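You operate a simulated robot arm through the tools that you are given. There is no shell and no other tool.

Carry out the task below with a simulated robot arm. There is one attempt and no reset: what you move stays moved.

Task
Swap the work lamp's flat grey battery for the blue one and light it.
Fine: switch off first; the flat battery goes on the battery board. Set down upright: what you pick out.

Only the result counts: the job must be done as asked and must still hold three seconds after the hand-in. Knocking over, shifting, dropping, spilling or breaking anything else fails it.

Robot
A 6-joint arm with a two-finger parallel gripper, fixed in place. Base frame: the origin is on the floor under the middle of its stand, x ahead of it, y to its left, z up; the work surface is at about z = 0.85. Units: m, rad, N and s.
With the tool pointing down near the work surface it reaches from about 0.3 to 0.66 m from the base axis. Its first joint turns from -2.007 to 2.007 rad. Payload 3.43 kg.
The TCP is the grasp point between the finger pads, 0.034 m short of the fingertips. In the tool frame z runs along the fingers and y along their closing line. The gripper opens to 0.128 m. The fingers are 0.024 m wide and 0.012 m thick; the gripper's body (0.048 by 0.13 m) begins 0.096 m behind the TCP.
Orientation is told as [roll, pitch, yaw] about the base's x, y, z axes, in that order, counted from this pose: with the fingers straight down and closing along the base's y, the tool's x points along the base's -x, its y along +y and its z along -z.

Tools
- The arm moves only by the tool apply_moves. Its argument "moves" is a list that holds one entry, the list of rows, each a list of 7 numbers: the closure, from 0 (fully open) to 1 (shut), then the shift along the tool's x, y, z in m, then the turn, a rotation vector about the tool's x, y, z in rad. In form: [[[jaw, dx, dy, dz, rx, ry, rz], ...]]. A call has 1 to 20 rows; each row is the pose to reach, as a shift and turn from the pose commanded when the call began, along the tool's axes at that moment. A row lasts 0.2 s, in which the tool goes at most 0.05 m and 0.15 rad; a call with a longer step from one row to the next is refused whole, and so is a gripper value outside its range. Where a pose cannot be reached the arm comes as near as it can. A force on the tool above 40 N (or 10 N above the force at the start of the call, whichever is more), or a blocked arm, ends the call early, and 0.2 s more pass. The fingers move at their own pace (about 0.153 m/s each) and stop on an object; they squeeze with about 29 N. The grip force told is the motor's: it shows also when the fingers shut on nothing. Time passes only in rows, and 0.2 s behind the last, so rows that repeat a pose let the fingers close. The reply holds the time, the measured pose of the TCP, the force on the tool along the base axes, the opening and the grip force, in the units named above and with some noise, with the torque about the TCP (base axes, N m) and any sound that the robot's microphone picked up.
- Cameras (640 x 400 px; columns grow to the right, rows downward): "scene" is fixed at [0.3999, -0.4992, 1.6182]; the picture's right is [0.23, 0.97, 0.00], its down [0.75, -0.17, -0.64] and it looks along [-0.63, 0.15, -0.77] (base axes); focal length 214 px, centre (320, 200). "wrist" rides on the gripper at [0.076, -0.011, -0.16] in the tool frame; the picture's right is [0.15, 0.99, 0.00], its down [-0.88, 0.13, -0.46] and it looks along [-0.45, 0.07, 0.89] (tool axes); focal length 234 px, centre (320, 200).
- capture(camera): a new picture of that camera. No time passes.
- lift_body(by): slides the trunk up (or, below 0, down) by that many m; the arm rides with it, the base frame stays. It gives what a move gives, with no picture.
- point_at(camera, pixels): for up to 12 pixels [column, row] of the newest picture of that camera ("zoom" is the newest enlarged one), the place [x, y, z] in the base frame of the surface seen there, good to about 0.003 m. No time passes.
- zoom(camera, box): a new picture of the part [left, top, right, bottom] of that camera's present view, enlarged. No time passes.
- hand_in(): hands the job in; it is judged then, once.

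Leave the gripper open and the arm clear of the work at the hand-in unless told otherwise.

The tools are called after ">>>" as a command line: name --argument value ..., lists and objects as JSON in quotes. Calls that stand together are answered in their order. apply_moves: Moves the arm, as the interface text tells. Its arguments: {"type":"object","properties":{"moves":{"type":"array","items":{"type":"array","items":{"type":"array","items":{"type":"number"}}}}},"required":["moves"]} The other tools are called the same way: lift_body (by) moves the trunk up or down; capture (camera) takes a picture; point_at (camera, pixels) gives the place of the surface under pixels of a picture; zoom (camera, box) takes an enlarged picture of a part of a camera's view; hand_in () hands the job in.

At the start:

```text
t: 0.0
tool_pos: [0.1454, -0.3454, 1.4076]
ee_rot: [0.0, -0.001, 0.002]
wrist_force: [0.4, 0.5, -0.3]
torque: [-0.02, -0.01, 0.02]
finger_gap: 0.1281
grasp_force: 0.1
trunk travel left (down, up): [-0.925, 0.065]
```

scene: 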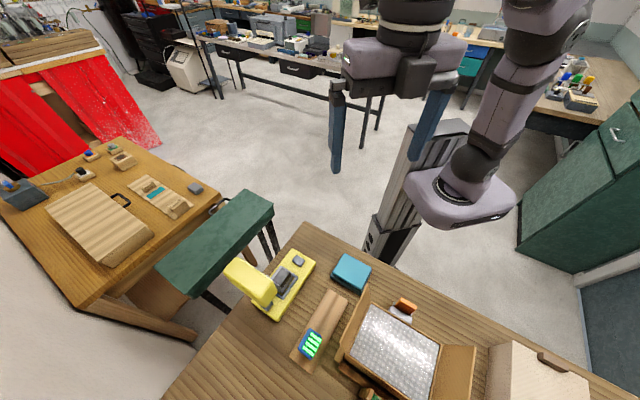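
wrist: 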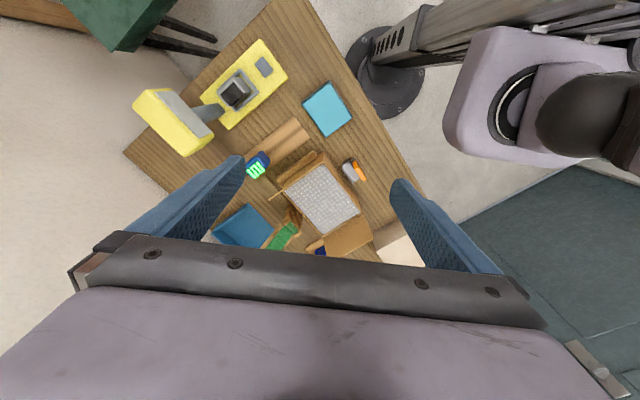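

I see a yellow work lamp on the table, a wooden board with a battery showing a green display, a teal box, and a cardboard box. I'll zoom in for a closer look before moving.

>>> zoom --camera "scene" --box '[210, 220, 370, 320]'

>>> zoom --camera "wrist" --box '[120, 20, 400, 195]'

```text
4.00 times, centred on (290, 270) of scene
```

zoom: 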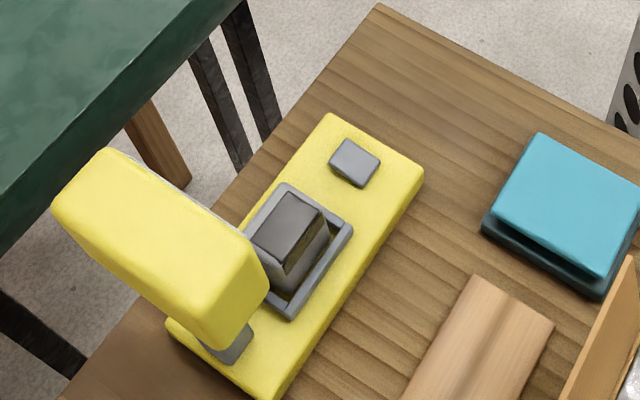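

```text
2.29 times, centred on (260, 108) of wrist
```

zoom: 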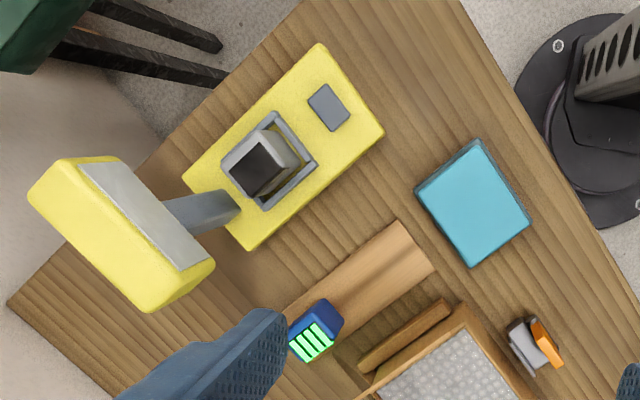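

The grey battery sits in a socket on the yellow lamp base, with a grey pad (the switch) beside it. The blue battery with green bars stands on the wooden board. Next I'll zoom on the rest of the table.

>>> zoom --camera "scene" --box '[270, 280, 430, 380]'

>>> zoom --camera "scene" --box '[320, 300, 480, 400]'

>>> zoom --camera "wrist" --box '[200, 120, 420, 260]'

>>> zoom --camera "scene" --box '[250, 245, 330, 295]'

```text
4.00 times, centred on (350, 330) of scene
```

zoom: 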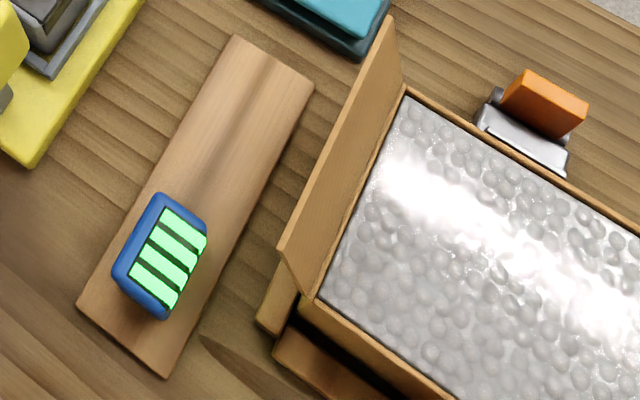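

```text
4.00 times, centred on (400, 350) of scene
```

zoom: 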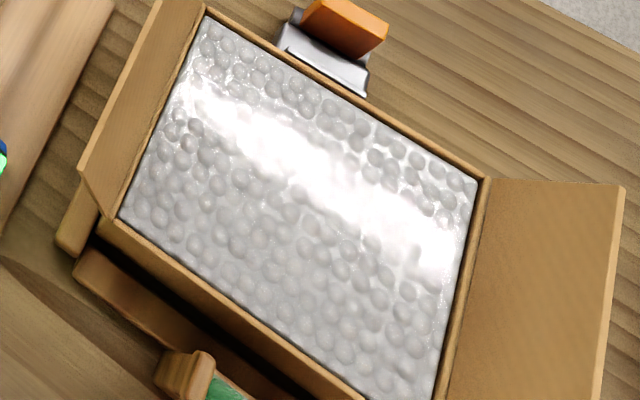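

```text
2.86 times, centred on (310, 190) of wrist
```

zoom: 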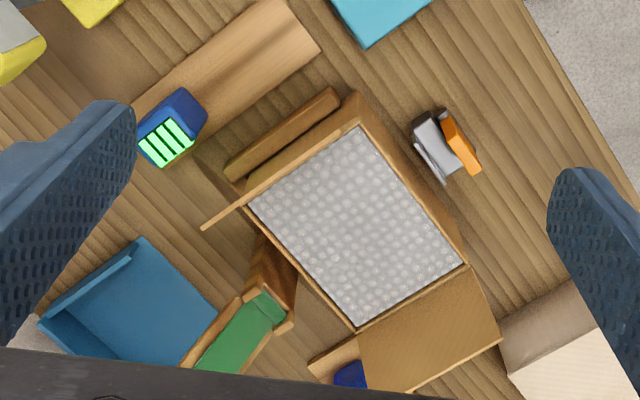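

```text
8.00 times, centred on (290, 270) of scene
```

zoom: 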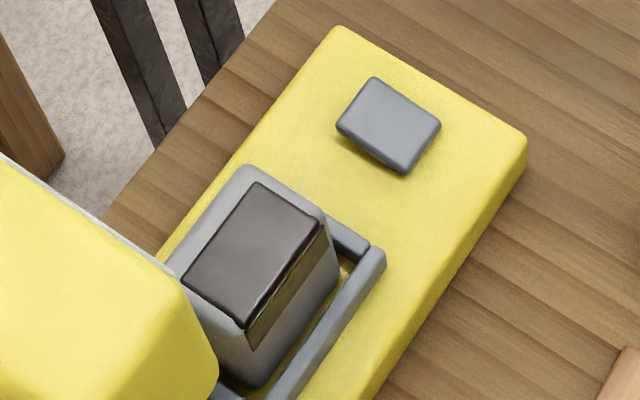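

Now I'll measure places: the corners of the grey battery, socket, switch pad and base, through the current zoomed scene view (centred 290,270, 8x).

>>> point_at --camera "zoom" --pixels '[[260, 185], [320, 222], [245, 325], [188, 280], [245, 170], [375, 80], [438, 122], [402, 170], [340, 128], [335, 30], [522, 135], [388, 125]]'

>>> point_at --camera "scene" --pixels '[[311, 329], [321, 337], [313, 355], [302, 350], [330, 289], [348, 301], [291, 356], [311, 373], [230, 262], [273, 290], [270, 305], [262, 318]]'

```text
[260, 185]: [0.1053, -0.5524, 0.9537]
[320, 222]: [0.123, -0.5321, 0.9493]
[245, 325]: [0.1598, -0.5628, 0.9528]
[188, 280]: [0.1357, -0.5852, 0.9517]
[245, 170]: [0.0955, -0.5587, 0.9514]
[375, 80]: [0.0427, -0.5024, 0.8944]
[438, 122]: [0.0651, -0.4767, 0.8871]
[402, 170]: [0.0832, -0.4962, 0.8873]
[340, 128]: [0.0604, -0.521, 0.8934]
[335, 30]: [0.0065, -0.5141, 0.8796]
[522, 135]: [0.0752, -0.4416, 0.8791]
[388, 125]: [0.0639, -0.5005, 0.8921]
```

```text
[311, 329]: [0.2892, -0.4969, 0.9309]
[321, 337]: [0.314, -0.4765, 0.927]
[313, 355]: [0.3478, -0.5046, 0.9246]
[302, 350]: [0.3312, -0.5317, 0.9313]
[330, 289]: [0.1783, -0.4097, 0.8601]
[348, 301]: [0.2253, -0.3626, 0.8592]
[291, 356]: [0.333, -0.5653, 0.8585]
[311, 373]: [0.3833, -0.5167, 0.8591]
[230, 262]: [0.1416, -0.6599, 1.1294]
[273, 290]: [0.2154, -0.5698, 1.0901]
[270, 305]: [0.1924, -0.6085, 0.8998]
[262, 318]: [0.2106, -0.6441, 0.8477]
```

The switch pad is tilted: the edge near (0.05,-0.51) is at z≈0.894 and the opposite edge near (0.074,-0.486) at ≈0.887. I'll now measure the lamp head, socket and battery in the wrist zoom.

>>> zoom --camera "wrist" --box '[120, 30, 300, 165]'

```text
2.96 times, centred on (210, 98) of wrist
```

zoom: 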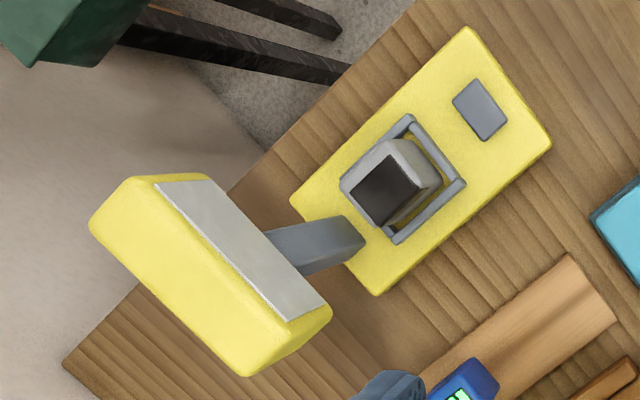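

>>> point_at --camera "zoom" --pixels '[[130, 185], [248, 370], [95, 222], [205, 178], [325, 310], [245, 240], [330, 215], [360, 235], [345, 185], [410, 120], [463, 183], [395, 240]]'

>>> point_at --camera "zoom" --pixels '[[385, 157], [420, 183], [385, 220], [357, 193], [435, 165], [425, 195], [292, 200], [375, 293], [455, 97], [480, 82], [505, 122], [483, 138]]'

```text
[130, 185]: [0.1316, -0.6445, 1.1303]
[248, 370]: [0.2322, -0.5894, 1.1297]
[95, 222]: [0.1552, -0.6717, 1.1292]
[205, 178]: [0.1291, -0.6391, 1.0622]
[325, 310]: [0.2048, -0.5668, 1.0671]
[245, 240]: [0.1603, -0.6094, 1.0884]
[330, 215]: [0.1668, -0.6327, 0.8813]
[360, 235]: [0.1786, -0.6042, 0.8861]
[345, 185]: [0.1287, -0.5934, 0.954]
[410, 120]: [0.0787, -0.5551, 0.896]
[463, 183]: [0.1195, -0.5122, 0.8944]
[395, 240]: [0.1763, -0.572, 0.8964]
```

```text
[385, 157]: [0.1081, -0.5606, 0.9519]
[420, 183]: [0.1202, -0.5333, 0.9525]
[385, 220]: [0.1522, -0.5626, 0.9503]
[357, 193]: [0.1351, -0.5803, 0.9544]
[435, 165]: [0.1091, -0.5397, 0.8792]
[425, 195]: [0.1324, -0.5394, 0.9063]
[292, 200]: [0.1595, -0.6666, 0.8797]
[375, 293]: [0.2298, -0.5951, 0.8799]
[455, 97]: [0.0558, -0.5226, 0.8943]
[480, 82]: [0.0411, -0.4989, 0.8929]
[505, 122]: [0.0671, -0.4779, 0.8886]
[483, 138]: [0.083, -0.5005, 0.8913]
```

Everything on the lamp is laid out about 45° to the base axes. The long axis u runs along (0.708,-0.706), the battery is about 0.05 x 0.04 m with its top at z≈0.953, and the socket rim is at ≈0.896. I'll bring the wrist camera over the lamp, turned to yaw -45°, at a safe height so I can look closely.

>>> apply_moves --moves '[[[0, 0.0113, -0.0183, 0.0322, 0, 0, 0.0982], [0, 0.0227, -0.0366, 0.0644, 0, 0, 0.1963], [0, 0.034, -0.0548, 0.0966, 0, 0, 0.2945], [0, 0.0453, -0.0731, 0.1288, 0, 0, 0.3927], [0, 0.0566, -0.0914, 0.161, 0, 0, 0.4909], [0, 0.068, -0.1097, 0.1932, 0, 0, 0.589], [0, 0.0793, -0.1279, 0.2254, 0, 0, 0.6872], [0, 0.0906, -0.1462, 0.2576, 0, 0, 0.7854], [0, 0.0906, -0.1462, 0.2576, 0, 0, 0.7854]]]'

>>> capture --camera "wrist"

>>> capture --camera "scene"

```text
t: 2.0
tool_pos: [0.0538, -0.4918, 1.151]
ee_rot: [-0.003, 0.0, -0.789]
wrist_force: [-0.9, 0.4, -0.5]
torque: [-0.02, 0.03, 0.04]
finger_gap: 0.1281
grasp_force: 0.0
trunk travel left (down, up): [-0.925, 0.065]
```

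```text
taken
```

wrist: 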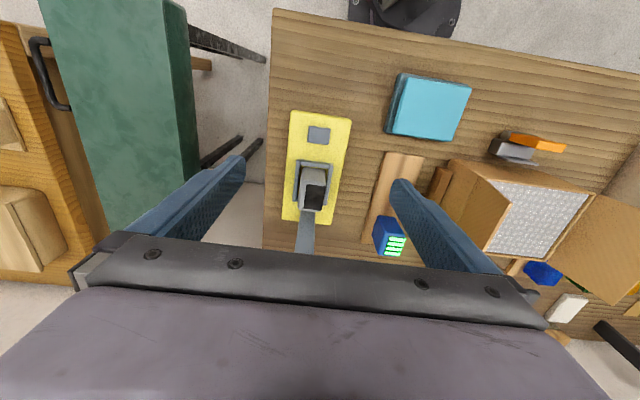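

```text
taken
```

scene: 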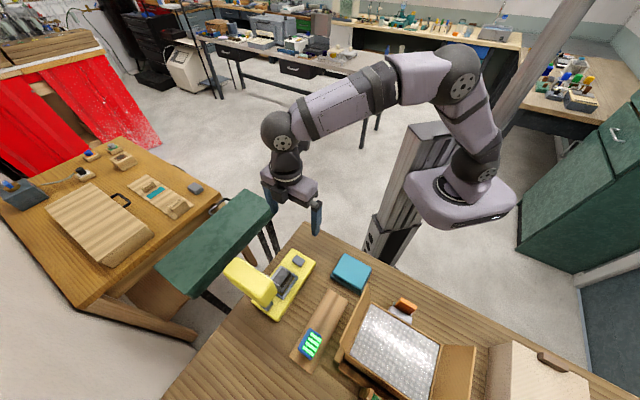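

The move worked. In the wrist picture the switch is at (318,135) and the grey battery at (315,188), with +v to the right. I'll zoom there first.

>>> zoom --camera "wrist" --box '[270, 105, 370, 230]'

>>> zoom --camera "wrist" --box '[340, 140, 460, 270]'

```text
3.20 times, centred on (320, 168) of wrist
```

zoom: 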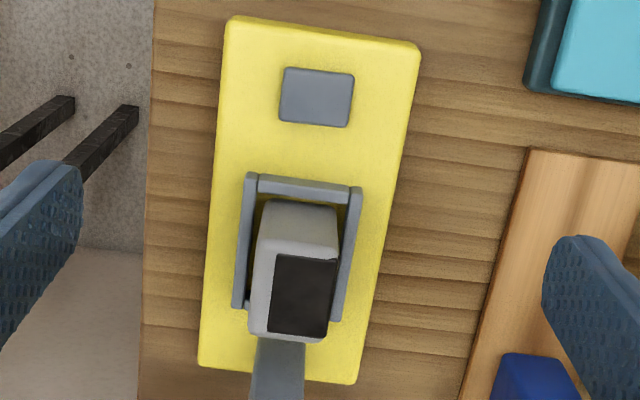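

```text
3.08 times, centred on (400, 205) of wrist
```

zoom: 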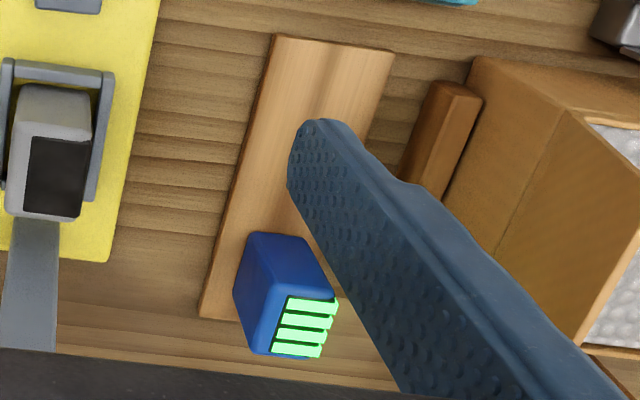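

The socket has walls around the battery, and both batteries have their display toward +v/+u, so they face the same way. I'll go 0.1 m lower for a closer look at switch and socket.

>>> apply_moves --moves '[[[0, 0.0, 0.0, 0.04, 0, 0, 0], [0, 0.0, 0.0, 0.08, 0, 0, 0], [0, 0.0, 0.0, 0.11, 0, 0, 0], [0, 0.0, 0.0, 0.11, 0, 0, 0]]]'

>>> capture --camera "wrist"

>>> zoom --camera "wrist" --box '[230, 90, 400, 240]'

```text
t: 3.0
tool_pos: [0.0534, -0.4904, 1.0398]
ee_rot: [-0.001, 0.0, -0.785]
wrist_force: [-0.7, 0.4, 0.2]
torque: [-0.03, 0.0, 0.0]
finger_gap: 0.1283
grasp_force: 0.1
trunk travel left (down, up): [-0.925, 0.065]
```

```text
taken
```

wrist: 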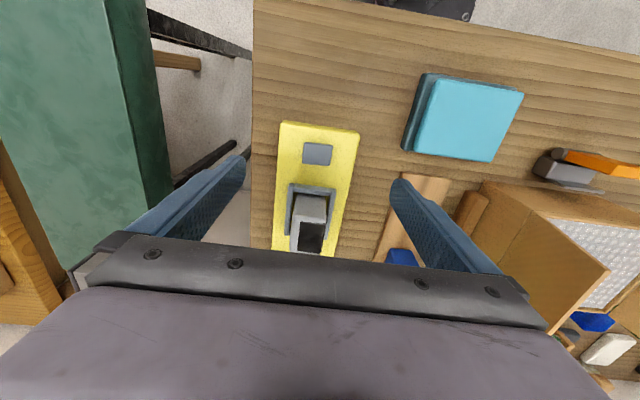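

```text
2.67 times, centred on (315, 165) of wrist
```

zoom: 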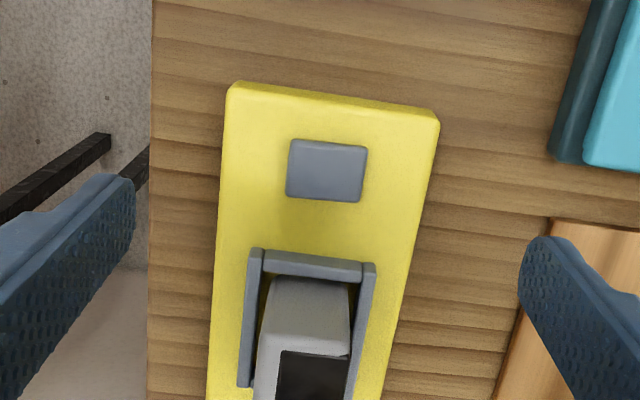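

I'll zoom tightly on the switch at (318,153) and on the battery/socket.

>>> zoom --camera "wrist" --box '[290, 132, 346, 172]'

>>> point_at --camera "wrist" --pixels '[[304, 145], [304, 153], [304, 162], [310, 153], [317, 145], [317, 153], [317, 162], [324, 153], [330, 146], [330, 154], [330, 162], [318, 172]]'

>>> zoom --camera "wrist" --box '[270, 175, 350, 255]'

```text
10.00 times, centred on (318, 152) of wrist
```

zoom: 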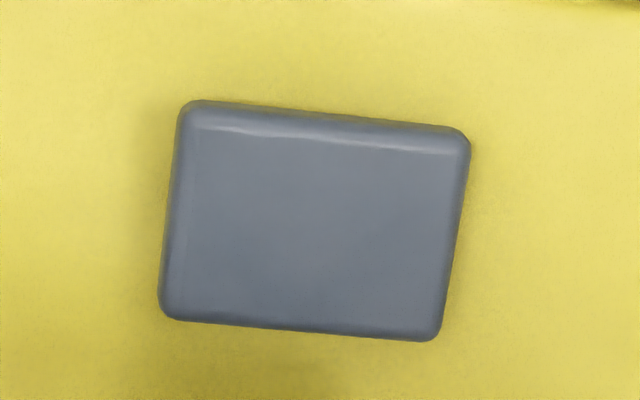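

```text
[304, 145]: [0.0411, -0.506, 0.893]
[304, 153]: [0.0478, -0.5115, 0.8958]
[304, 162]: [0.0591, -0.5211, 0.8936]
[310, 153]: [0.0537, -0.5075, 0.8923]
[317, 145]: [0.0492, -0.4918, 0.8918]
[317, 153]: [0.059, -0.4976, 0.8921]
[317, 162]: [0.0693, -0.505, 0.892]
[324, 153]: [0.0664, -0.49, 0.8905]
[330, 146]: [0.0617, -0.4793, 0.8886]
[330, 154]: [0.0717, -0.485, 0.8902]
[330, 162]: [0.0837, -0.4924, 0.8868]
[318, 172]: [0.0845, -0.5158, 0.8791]
```

```text
5.00 times, centred on (310, 215) of wrist
```

zoom: 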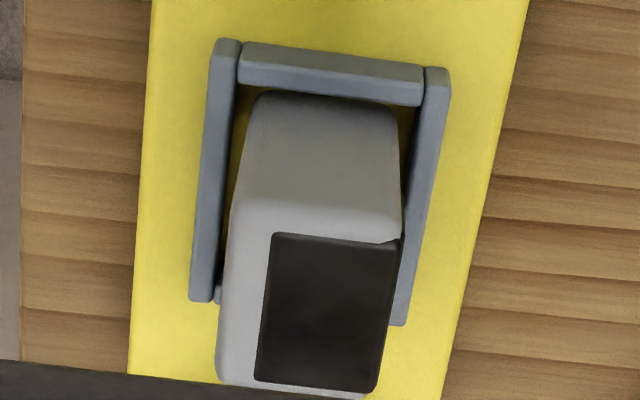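

The switch is a plain rocker. Its -v edge (left in the picture) is raised to about 0.894–0.896 and its +v edge is pressed to about 0.887. The lamp is presumably still "on" with a flat battery. I'll shut the fingers, move over the raised left half and stop about 1.5 cm above it.

>>> apply_moves --moves '[[[1, 0, 0, 0, 0, 0, 0], [1, -0.0055, -0.0086, 0.0, 0, 0, 0], [1, -0.0109, -0.0171, 0.0, 0, 0, 0], [1, -0.0109, -0.0171, 0.03, 0, 0, 0], [1, -0.0109, -0.0171, 0.06, 0, 0, 0], [1, -0.0109, -0.0171, 0.09, 0, 0, 0], [1, -0.0109, -0.0171, 0.09, 0, 0, 0]]]'

>>> capture --camera "wrist"

>>> capture --camera "scene"

>>> zoom --camera "scene" --box '[220, 220, 340, 320]'

```text
t: 4.6
tool_pos: [0.0487, -0.5111, 0.9508]
ee_rot: [0.0, 0.0, -0.785]
wrist_force: [0.2, 0.7, 0.4]
torque: [-0.05, -0.01, 0.01]
finger_gap: 0.0
grasp_force: 29.4
trunk travel left (down, up): [-0.925, 0.065]
```

```text
taken
```

wrist: 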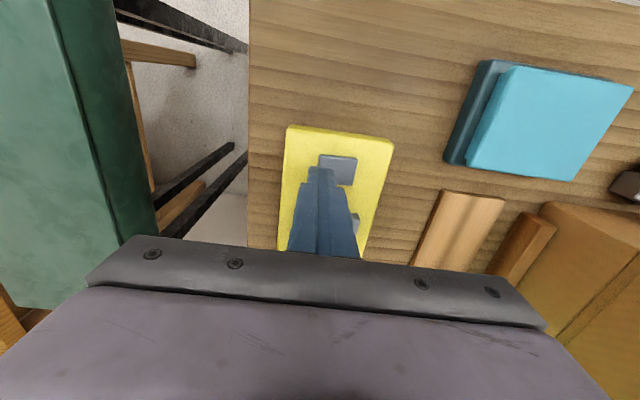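

```text
taken
```

scene: 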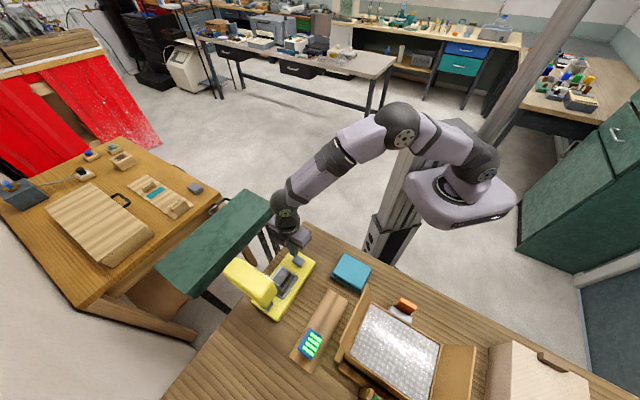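

```text
4.00 times, centred on (280, 270) of scene
```

zoom: 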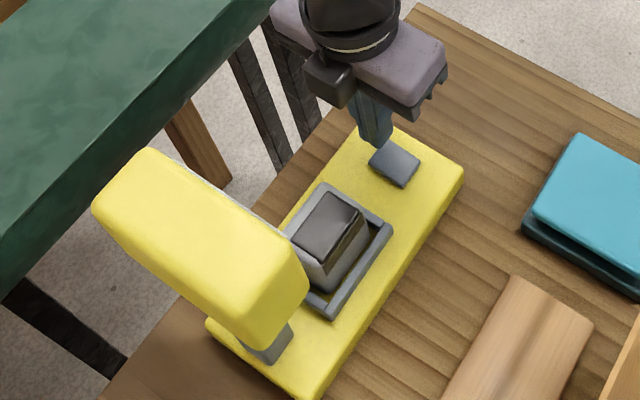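

The closed fingers sit above the raised left half, with tips about 2 cm above it. Next I press down in small steps to tip z≈0.887, which stays above the base top at 0.8795.

>>> apply_moves --moves '[[[1, 0, 0, 0.01, 0, 0, 0], [1, 0, 0, 0.018, 0, 0, 0], [1, 0, 0, 0.021, 0, 0, 0], [1, 0, 0, 0.024, 0, 0, 0], [1, 0, 0, 0.027, 0, 0, 0], [1, 0, 0, 0.029, 0, 0, 0]]]'

>>> capture --camera "wrist"

>>> zoom --camera "wrist" --box '[270, 115, 410, 215]'

```text
t: 6.0
tool_pos: [0.0499, -0.5107, 0.9247]
ee_rot: [-0.003, -0.007, -0.787]
wrist_force: [0.2, 2.6, 22.1]
torque: [0.32, -0.11, 0.02]
finger_gap: 0.0
grasp_force: 29.0
trunk travel left (down, up): [-0.925, 0.065]
```

```text
taken
```

wrist: 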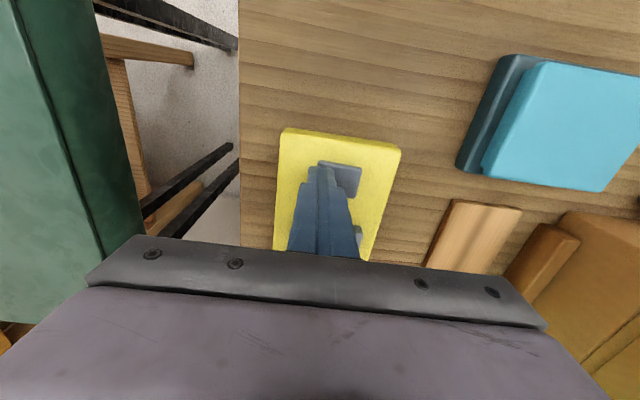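

```text
4.00 times, centred on (340, 165) of wrist
```

zoom: 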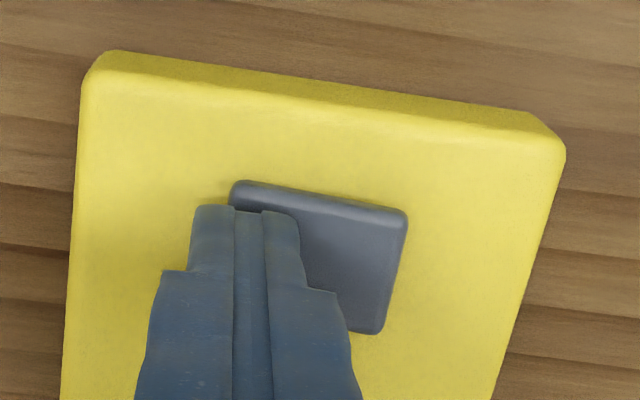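

The force reached 22 N at tip z≈0.891. The torque puts the contact near the rocker's middle, which suggests the rocker has flipped. I'll retreat upward and look at the tilt.

>>> apply_moves --moves '[[[1, 0, 0, -0.02, 0, 0, 0], [1, 0, 0, -0.06, 0, 0, 0], [1, 0, 0, -0.1, 0, 0, 0], [1, 0.01, 0, -0.119, 0, 0, 0], [0.5, 0.01, 0.017, -0.119, 0, 0, 0], [0, 0.01, 0.017, -0.119, 0, 0, 0], [0, 0.01, 0.017, -0.119, 0, 0, 0]]]'

>>> capture --camera "wrist"

>>> zoom --camera "wrist" --box '[290, 132, 346, 172]'

>>> point_at --camera "wrist" --pixels '[[304, 145], [304, 153], [304, 162], [310, 153], [317, 145], [317, 153], [317, 162], [324, 153], [330, 146], [330, 154], [330, 162], [318, 172]]'

```text
t: 7.6
tool_pos: [0.0561, -0.4899, 1.0427]
ee_rot: [0.001, -0.001, -0.786]
wrist_force: [0.2, -0.4, -0.4]
torque: [0.01, 0.04, -0.01]
finger_gap: 0.1283
grasp_force: 0.2
trunk travel left (down, up): [-0.925, 0.065]
```

```text
taken
```

wrist: 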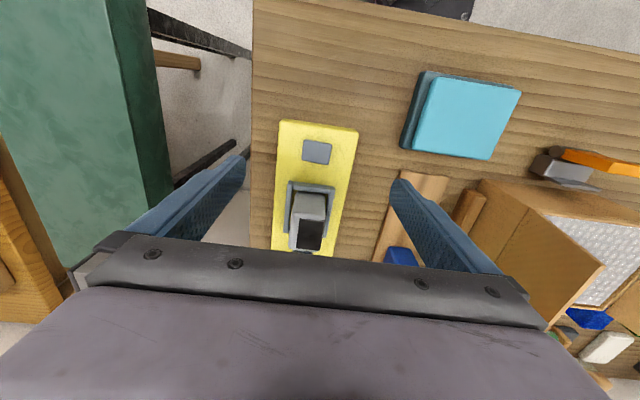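

```text
10.00 times, centred on (318, 152) of wrist
```

zoom: 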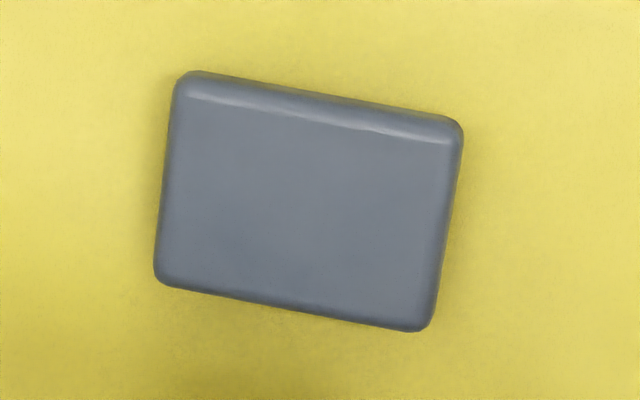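

```text
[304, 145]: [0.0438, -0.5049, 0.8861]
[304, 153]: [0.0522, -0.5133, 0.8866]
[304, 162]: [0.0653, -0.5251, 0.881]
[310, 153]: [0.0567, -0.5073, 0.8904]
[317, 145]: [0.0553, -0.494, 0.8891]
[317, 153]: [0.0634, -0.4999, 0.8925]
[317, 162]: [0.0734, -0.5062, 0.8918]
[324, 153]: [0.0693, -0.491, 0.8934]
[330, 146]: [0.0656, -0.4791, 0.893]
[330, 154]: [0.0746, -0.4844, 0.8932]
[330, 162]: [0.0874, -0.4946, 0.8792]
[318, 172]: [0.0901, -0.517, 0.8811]
```

The rocker has flipped: the -v edge is now at 0.886 and the +v edge at 0.893. I'll check the lamp in the scene picture for any visible change.

>>> zoom --camera "scene" --box '[210, 230, 330, 320]'

>>> capture --camera "scene"

```text
4.44 times, centred on (270, 275) of scene
```

zoom: 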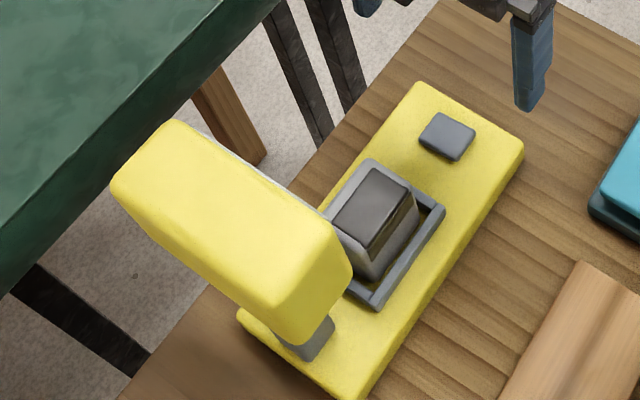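

```text
taken
```

scene: 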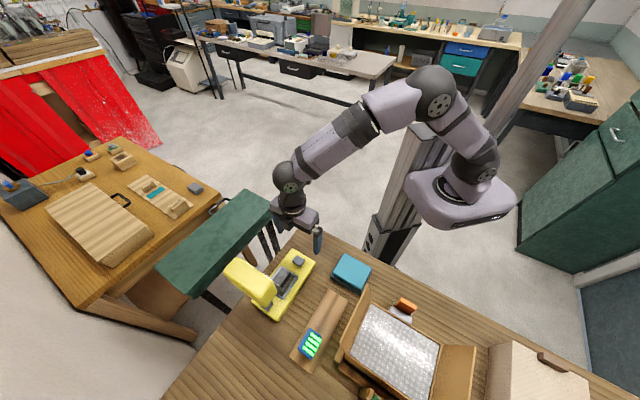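

No visible change on the lamp, as expected with a flat battery. Next I measure the grey battery's top and the socket walls in this closer view, for a centred grip.

>>> zoom --camera "wrist" --box '[270, 175, 350, 255]'

>>> capture --camera "wrist"

```text
5.00 times, centred on (310, 215) of wrist
```

zoom: 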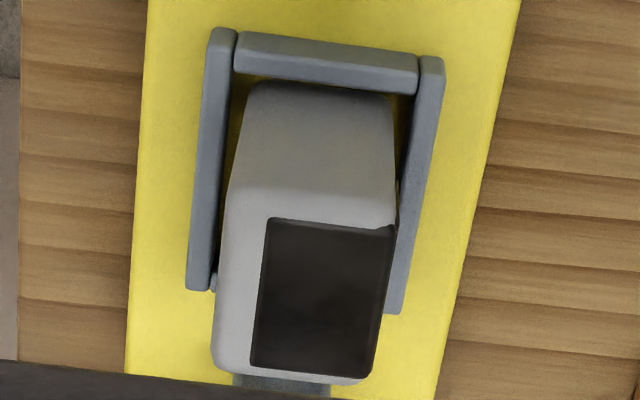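

```text
taken
```

wrist: 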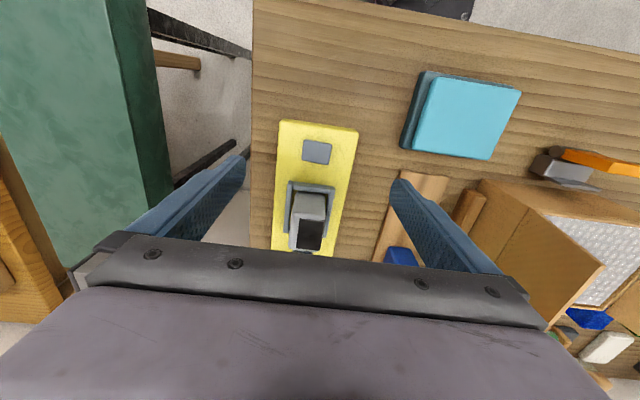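

>>> point_at --camera "zoom" --pixels '[[240, 200], [385, 215], [218, 350], [370, 370], [290, 290], [230, 260], [388, 280], [255, 95], [385, 110], [245, 160], [395, 160], [320, 130]]'

>>> point_at --camera "zoom" --pixels '[[222, 40], [210, 160], [197, 280], [430, 70], [418, 180], [395, 300], [320, 50], [320, 70], [212, 282], [330, 88], [240, 110], [403, 120]]'

```text
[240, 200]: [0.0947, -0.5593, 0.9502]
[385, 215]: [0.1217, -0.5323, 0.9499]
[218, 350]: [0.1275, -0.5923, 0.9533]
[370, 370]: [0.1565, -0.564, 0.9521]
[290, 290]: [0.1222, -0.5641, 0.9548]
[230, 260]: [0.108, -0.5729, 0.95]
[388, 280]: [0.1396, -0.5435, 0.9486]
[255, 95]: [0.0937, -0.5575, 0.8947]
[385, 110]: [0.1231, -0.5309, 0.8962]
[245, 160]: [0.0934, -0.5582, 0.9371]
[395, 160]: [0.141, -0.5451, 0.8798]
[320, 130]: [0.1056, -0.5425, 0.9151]
```

```text
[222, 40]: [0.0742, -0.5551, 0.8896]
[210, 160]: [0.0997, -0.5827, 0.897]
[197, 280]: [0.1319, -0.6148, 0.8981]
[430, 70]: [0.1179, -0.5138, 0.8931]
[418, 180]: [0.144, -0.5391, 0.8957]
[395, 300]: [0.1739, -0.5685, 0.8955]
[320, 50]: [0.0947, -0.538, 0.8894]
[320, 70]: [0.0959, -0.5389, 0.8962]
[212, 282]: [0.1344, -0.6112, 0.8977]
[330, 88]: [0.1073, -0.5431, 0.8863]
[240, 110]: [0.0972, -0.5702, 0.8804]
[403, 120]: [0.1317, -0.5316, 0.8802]
```

The grey battery spans u −0.014…0.036 and v ±0.0205, so its centre is u≈0.011, v≈0, with about 5 mm of slack in the socket. I'll move over it with the fingers open and come down partway (TCP z≈0.99), then check.

>>> apply_moves --moves '[[[0, -0.03, 0, 0, 0, 0, 0], [0, -0.065, 0, 0, 0, 0, 0], [0, -0.097, 0, 0, 0, 0, 0], [0, -0.097, 0, 0.02, 0, 0, 0], [0, -0.097, 0, 0.045, 0, 0, 0], [0, -0.097, 0, 0.05, 0, 0, 0]]]'

>>> capture --camera "wrist"

>>> capture --camera "scene"

>>> zoom --camera "scene" --box '[200, 190, 360, 320]'

```text
t: 9.0
tool_pos: [0.1228, -0.561, 0.9926]
ee_rot: [-0.001, -0.003, -0.784]
wrist_force: [-0.3, 0.3, -0.1]
torque: [-0.03, 0.0, 0.01]
finger_gap: 0.128
grasp_force: 0.0
trunk travel left (down, up): [-0.925, 0.065]
```

```text
taken
```

wrist: 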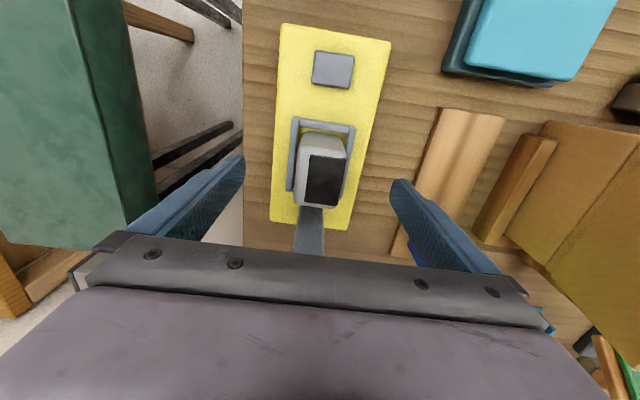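

```text
taken
```

scene: 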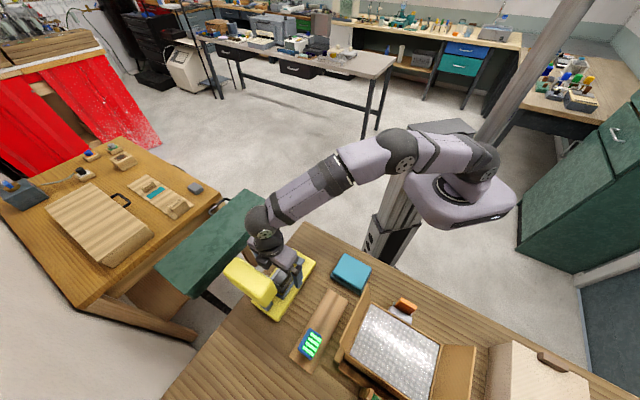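

```text
3.08 times, centred on (280, 255) of scene
```

zoom: 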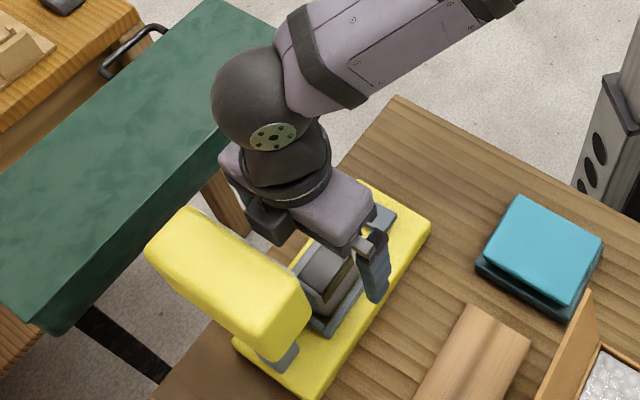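

A dark box sticks out of the gripper on the lamp-head side (zoom pixel about (268,225)). Before descending I'll measure it against the head.

>>> point_at --camera "zoom" --pixels '[[262, 210], [270, 235], [285, 240], [250, 205], [225, 165], [280, 225], [345, 240], [305, 175], [270, 130], [217, 100], [250, 85], [300, 290]]'

>>> point_at --camera "zoom" --pixels '[[190, 212], [305, 280], [220, 225], [260, 255], [300, 270], [155, 240], [240, 240], [290, 262], [272, 245], [262, 240], [330, 340], [200, 215]]'

```text
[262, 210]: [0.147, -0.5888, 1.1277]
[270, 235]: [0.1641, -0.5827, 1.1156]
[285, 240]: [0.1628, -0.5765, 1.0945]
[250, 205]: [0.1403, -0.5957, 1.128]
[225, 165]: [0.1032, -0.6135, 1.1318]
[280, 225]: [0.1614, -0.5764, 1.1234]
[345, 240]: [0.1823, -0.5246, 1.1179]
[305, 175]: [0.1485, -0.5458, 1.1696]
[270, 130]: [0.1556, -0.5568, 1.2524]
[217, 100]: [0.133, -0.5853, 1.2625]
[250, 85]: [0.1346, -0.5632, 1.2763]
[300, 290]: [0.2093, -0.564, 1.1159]
```

```text
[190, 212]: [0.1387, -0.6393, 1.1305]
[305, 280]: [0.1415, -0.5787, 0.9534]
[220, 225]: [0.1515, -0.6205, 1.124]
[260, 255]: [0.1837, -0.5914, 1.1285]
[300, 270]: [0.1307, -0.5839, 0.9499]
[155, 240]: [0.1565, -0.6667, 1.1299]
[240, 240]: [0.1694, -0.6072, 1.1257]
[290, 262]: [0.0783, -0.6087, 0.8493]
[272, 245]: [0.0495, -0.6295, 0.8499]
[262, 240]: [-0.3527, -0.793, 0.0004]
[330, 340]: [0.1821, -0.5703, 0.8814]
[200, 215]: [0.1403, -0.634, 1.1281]
```

The box's outer face is at u≈0.053 and the lamp head's nearest face at u≈0.068–0.073. I'll check the neck too before descending.

>>> point_at --camera "wrist" --pixels '[[308, 212], [310, 222], [310, 235], [310, 250], [300, 240], [320, 240], [322, 215], [300, 213], [303, 140], [345, 145], [300, 200], [337, 207]]'

>>> zoom --camera "wrist" --box '[260, 110, 390, 260]'

```text
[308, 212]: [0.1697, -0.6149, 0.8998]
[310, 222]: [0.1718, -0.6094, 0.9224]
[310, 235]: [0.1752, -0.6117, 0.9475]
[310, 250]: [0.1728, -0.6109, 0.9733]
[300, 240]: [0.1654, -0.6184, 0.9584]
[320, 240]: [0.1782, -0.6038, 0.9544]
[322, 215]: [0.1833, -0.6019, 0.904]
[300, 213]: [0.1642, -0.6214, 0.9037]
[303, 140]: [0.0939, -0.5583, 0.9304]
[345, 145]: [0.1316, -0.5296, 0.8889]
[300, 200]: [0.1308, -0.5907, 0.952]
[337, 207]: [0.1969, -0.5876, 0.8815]
```

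```text
2.67 times, centred on (325, 185) of wrist
```

zoom: 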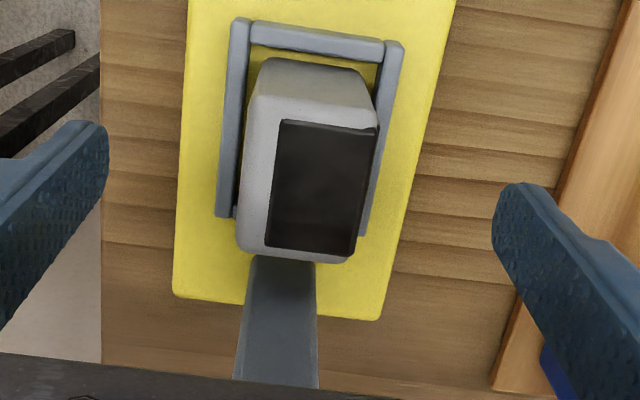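

The neck is vertical at u≈0.077, so the descent is clear. I'll go down to TCP z≈0.938 (tips ≈0.904, above the 0.897 socket rim) with the fingers open, then close.

>>> apply_moves --moves '[[[0, 0.002, 0, 0.02, 0, 0, 0], [0, 0.002, 0, 0.04, 0, 0, 0], [0, 0.002, 0, 0.052, 0, 0, 0], [0, 0.002, 0, 0.052, 0, 0, 0]]]'

>>> capture --camera "wrist"

>>> zoom --camera "scene" --box '[200, 190, 360, 320]'

```text
t: 10.0
tool_pos: [0.1228, -0.5585, 0.9388]
ee_rot: [0.0, 0.001, -0.785]
wrist_force: [-1.0, 0.1, -0.4]
torque: [-0.02, 0.03, 0.0]
finger_gap: 0.128
grasp_force: 0.1
trunk travel left (down, up): [-0.925, 0.065]
```

```text
taken
```

wrist: 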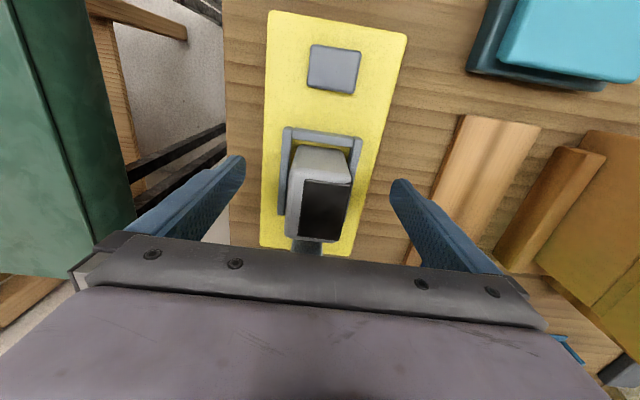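

```text
3.08 times, centred on (280, 255) of scene
```

zoom: 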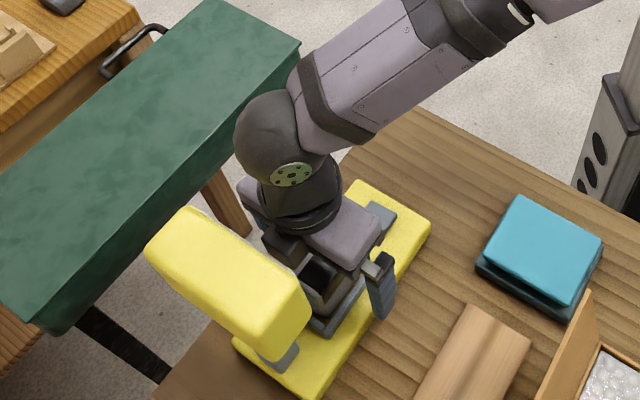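

There's no contact and the fingers straddle the battery. Closing now.

>>> apply_moves --moves '[[[0.4, 0, 0, 0, 0, 0, 0], [0.6, 0, 0, 0, 0, 0, 0], [0.75, 0, 0, 0, 0, 0, 0], [1, 0, 0, 0, 0, 0, 0], [1, 0, 0, 0, 0, 0, 0]]]'

>>> capture --camera "wrist"

```text
t: 11.2
tool_pos: [0.1239, -0.5594, 0.9386]
ee_rot: [-0.001, -0.001, -0.785]
wrist_force: [0.4, 0.0, 0.4]
torque: [-0.02, -0.13, 0.02]
finger_gap: 0.0439
grasp_force: 29.5
trunk travel left (down, up): [-0.925, 0.065]
```

```text
taken
```

wrist: 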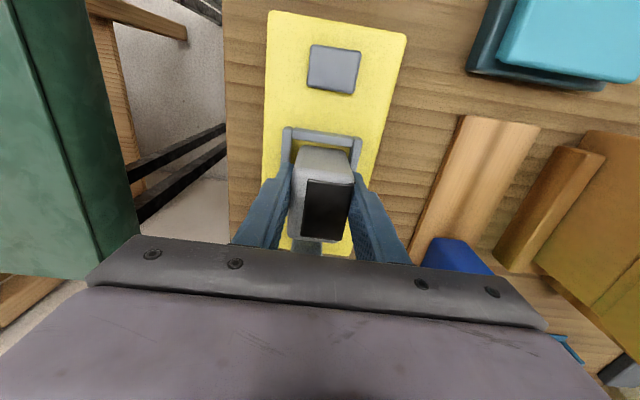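

Gripped, with a gap of 0.0439 m at 29 N. I'll lift straight up slowly.

>>> apply_moves --moves '[[[1, 0, 0, -0.005, 0, 0, 0], [1, 0, 0, -0.012, 0, 0, 0], [1, 0, 0, -0.02, 0, 0, 0], [1, 0, 0, -0.03, 0, 0, 0]]]'

>>> capture --camera "wrist"

>>> zoom --camera "scene" --box '[200, 190, 360, 320]'

```text
t: 12.2
tool_pos: [0.1234, -0.5585, 0.9677]
ee_rot: [0.0, 0.0, -0.786]
wrist_force: [0.0, -0.3, -2.6]
torque: [0.0, 0.02, 0.0]
finger_gap: 0.0439
grasp_force: 29.0
trunk travel left (down, up): [-0.925, 0.065]
```

```text
taken
```

wrist: 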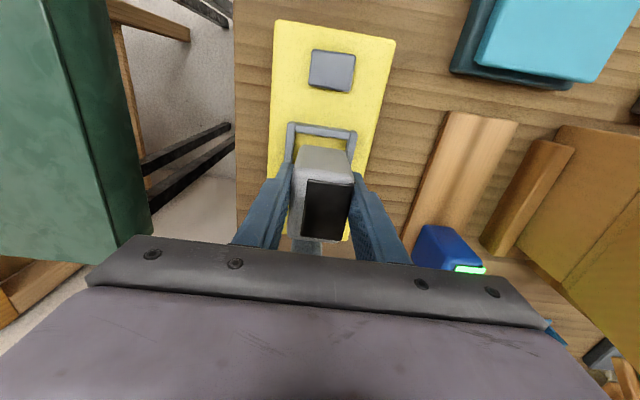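

```text
3.08 times, centred on (280, 255) of scene
```

zoom: 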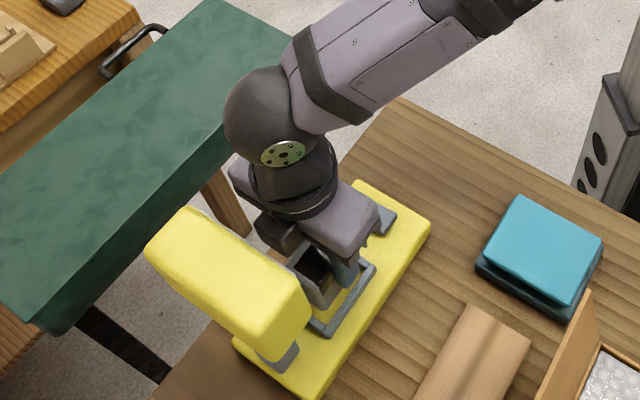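

The battery is clear of its seat and the load is about 2.6 N. I'll raise to TCP z≈1.04, then survey the battery board and the obstacles near it.

>>> apply_moves --moves '[[[1, 0, 0, -0.03, 0, 0, 0], [1, 0, 0, -0.06, 0, 0, 0], [1, 0, 0, -0.092, 0, 0, 0], [1, 0, 0, -0.092, 0, 0, 0]]]'

>>> capture --camera "wrist"

>>> zoom --camera "scene" --box '[280, 270, 400, 380]'

```text
t: 13.2
tool_pos: [0.1241, -0.5596, 1.0597]
ee_rot: [-0.002, 0.002, -0.784]
wrist_force: [0.6, -0.4, -3.0]
torque: [0.04, 0.04, 0.0]
finger_gap: 0.044
grasp_force: 29.2
trunk travel left (down, up): [-0.925, 0.065]
```

```text
taken
```

wrist: 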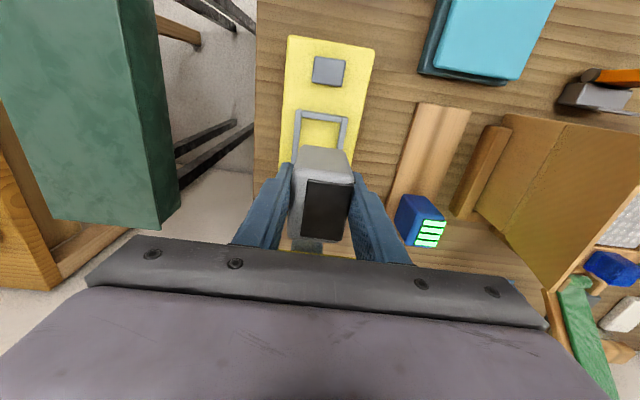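

```text
3.64 times, centred on (340, 325) of scene
```

zoom: 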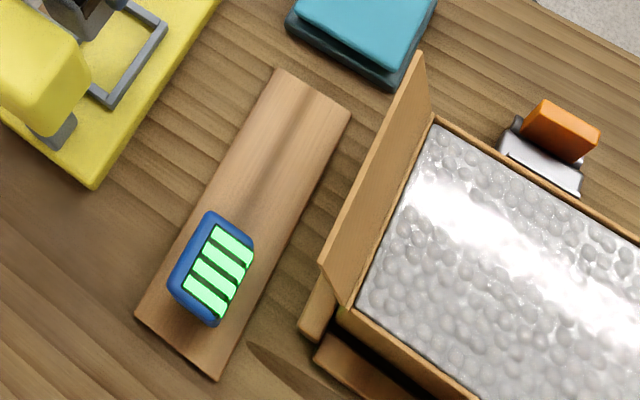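

>>> point_at --camera "zoom" --pixels '[[418, 58], [320, 262], [370, 160], [340, 300], [405, 90], [430, 118], [312, 335], [310, 300], [280, 72], [348, 115], [140, 312], [215, 378]]'

>>> point_at --camera "zoom" --pixels '[[212, 217], [250, 243], [215, 322], [170, 283], [220, 260], [240, 255], [185, 250], [200, 300], [245, 275], [293, 30], [395, 85], [265, 130]]'

>>> point_at --camera "wrist" --pixels '[[482, 130], [508, 130], [460, 205], [418, 105], [468, 110], [400, 198], [440, 212], [445, 238], [410, 235], [512, 112], [556, 285], [420, 150]]'

```text
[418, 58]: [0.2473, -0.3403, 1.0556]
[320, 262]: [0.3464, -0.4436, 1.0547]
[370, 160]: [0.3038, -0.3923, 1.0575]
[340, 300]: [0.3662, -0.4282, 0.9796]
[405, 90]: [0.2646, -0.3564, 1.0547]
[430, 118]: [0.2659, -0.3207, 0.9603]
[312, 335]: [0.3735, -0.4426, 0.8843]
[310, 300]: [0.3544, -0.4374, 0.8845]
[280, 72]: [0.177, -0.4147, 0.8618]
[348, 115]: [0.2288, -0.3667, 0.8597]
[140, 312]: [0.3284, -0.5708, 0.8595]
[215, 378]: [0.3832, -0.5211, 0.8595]
```

```text
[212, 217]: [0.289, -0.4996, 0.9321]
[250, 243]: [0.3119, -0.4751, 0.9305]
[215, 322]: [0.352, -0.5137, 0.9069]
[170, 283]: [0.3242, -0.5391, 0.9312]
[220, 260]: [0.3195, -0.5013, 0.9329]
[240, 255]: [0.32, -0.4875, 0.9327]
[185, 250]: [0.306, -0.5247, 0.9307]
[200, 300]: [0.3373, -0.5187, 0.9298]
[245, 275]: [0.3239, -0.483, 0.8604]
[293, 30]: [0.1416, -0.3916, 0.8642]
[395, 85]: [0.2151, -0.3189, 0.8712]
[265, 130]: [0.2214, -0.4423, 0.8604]
```

```text
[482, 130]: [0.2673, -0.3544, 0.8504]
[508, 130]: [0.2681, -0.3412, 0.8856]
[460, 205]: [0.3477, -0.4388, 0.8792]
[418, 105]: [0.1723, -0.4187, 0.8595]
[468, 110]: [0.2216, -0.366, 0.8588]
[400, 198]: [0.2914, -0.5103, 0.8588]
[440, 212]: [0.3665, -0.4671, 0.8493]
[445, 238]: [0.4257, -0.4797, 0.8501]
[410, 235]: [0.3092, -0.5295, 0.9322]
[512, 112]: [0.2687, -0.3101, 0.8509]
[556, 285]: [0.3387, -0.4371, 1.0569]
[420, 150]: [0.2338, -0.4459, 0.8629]
```

The box flap's top edge is at about v≈0.24, z≈1.055 and leans toward the board, so a gripper body spanning v would come close to it. I'll turn the gripper 90° (yaw +45°, fingers closing along the board) to set the grey battery down at u≈-0.01, v≈0.176. First I rise to z≈1.12, then move over the board while turning.

>>> apply_moves --moves '[[[1, 0, 0, -0.03, 0, 0, 0], [1, 0, 0, -0.06, 0, 0, 0], [1, 0.003, 0.03, -0.06, 0, 0, -0.131], [1, 0.006, 0.06, -0.06, 0, 0, -0.262], [1, 0.009, 0.09, -0.06, 0, 0, -0.393], [1, 0.012, 0.12, -0.06, 0, 0, -0.524], [1, 0.015, 0.15, -0.06, 0, 0, -0.655], [1, 0.017, 0.172, -0.06, 0, 0, -0.785], [1, 0.017, 0.172, -0.06, 0, 0, -0.916], [1, 0.017, 0.172, -0.06, 0, 0, -1.047], [1, 0.017, 0.172, -0.06, 0, 0, -1.178], [1, 0.017, 0.172, -0.06, 0, 0, -1.309], [1, 0.017, 0.172, -0.06, 0, 0, -1.44], [1, 0.017, 0.172, -0.06, 0, 0, -1.5708], [1, 0.017, 0.172, -0.06, 0, 0, -1.5708]]]'

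>>> capture --camera "wrist"

>>> capture --camera "scene"

```text
t: 16.4
tool_pos: [0.2323, -0.4256, 1.1195]
ee_rot: [-0.001, 0.0, 0.788]
wrist_force: [-0.8, 0.6, -3.1]
torque: [-0.03, -0.02, -0.01]
finger_gap: 0.0437
grasp_force: 28.8
trunk travel left (down, up): [-0.925, 0.065]
```

```text
taken
```

wrist: 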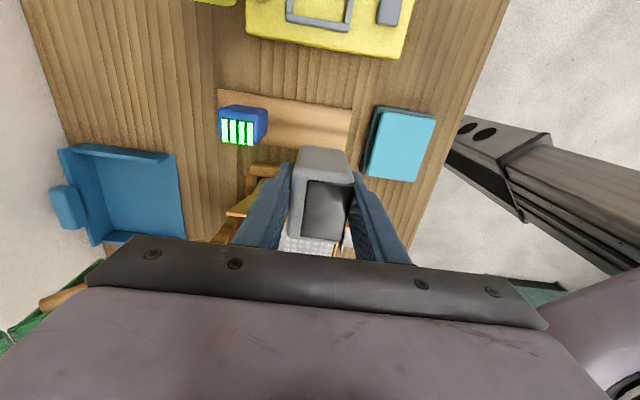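

```text
taken
```

scene: 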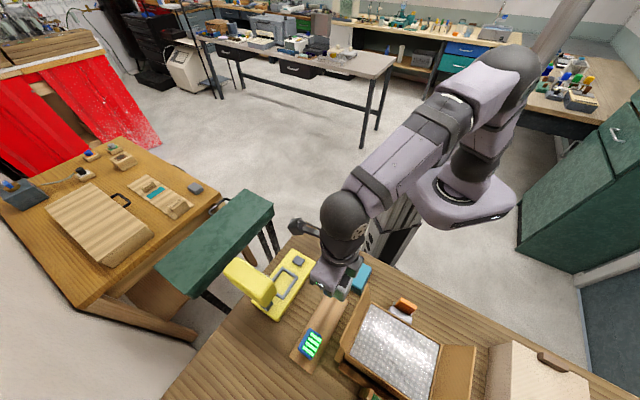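

The tool is turned and over the board. I'll check the height of the teal box (at (400,145)) and the flap's position before lowering.

>>> point_at --camera "wrist" --pixels '[[368, 165], [378, 108], [432, 118], [412, 178], [366, 178], [230, 92], [349, 110], [226, 145], [265, 112], [222, 112], [255, 170], [230, 212]]'

>>> zoom --camera "wrist" --box '[200, 80, 450, 260]'

>>> zoom --camera "scene" --box '[280, 240, 440, 360]'

```text
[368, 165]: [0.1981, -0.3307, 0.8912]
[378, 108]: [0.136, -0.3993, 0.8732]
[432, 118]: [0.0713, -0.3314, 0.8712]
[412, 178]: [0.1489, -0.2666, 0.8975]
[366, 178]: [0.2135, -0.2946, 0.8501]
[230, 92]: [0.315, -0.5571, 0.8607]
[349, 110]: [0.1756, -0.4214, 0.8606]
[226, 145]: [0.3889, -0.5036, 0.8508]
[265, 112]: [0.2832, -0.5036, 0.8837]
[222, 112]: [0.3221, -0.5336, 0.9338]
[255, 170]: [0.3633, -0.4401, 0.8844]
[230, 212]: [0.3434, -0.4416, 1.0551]
```

```text
2.22 times, centred on (325, 170) of wrist
```

zoom: 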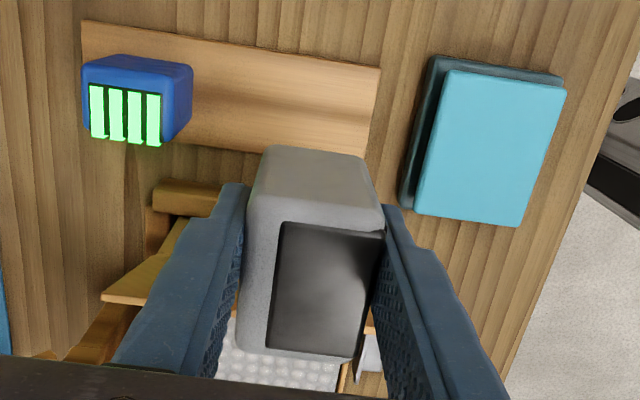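

```text
3.33 times, centred on (360, 300) of scene
```

zoom: 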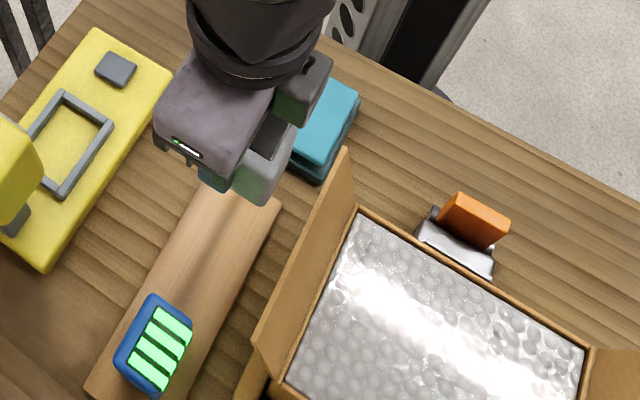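

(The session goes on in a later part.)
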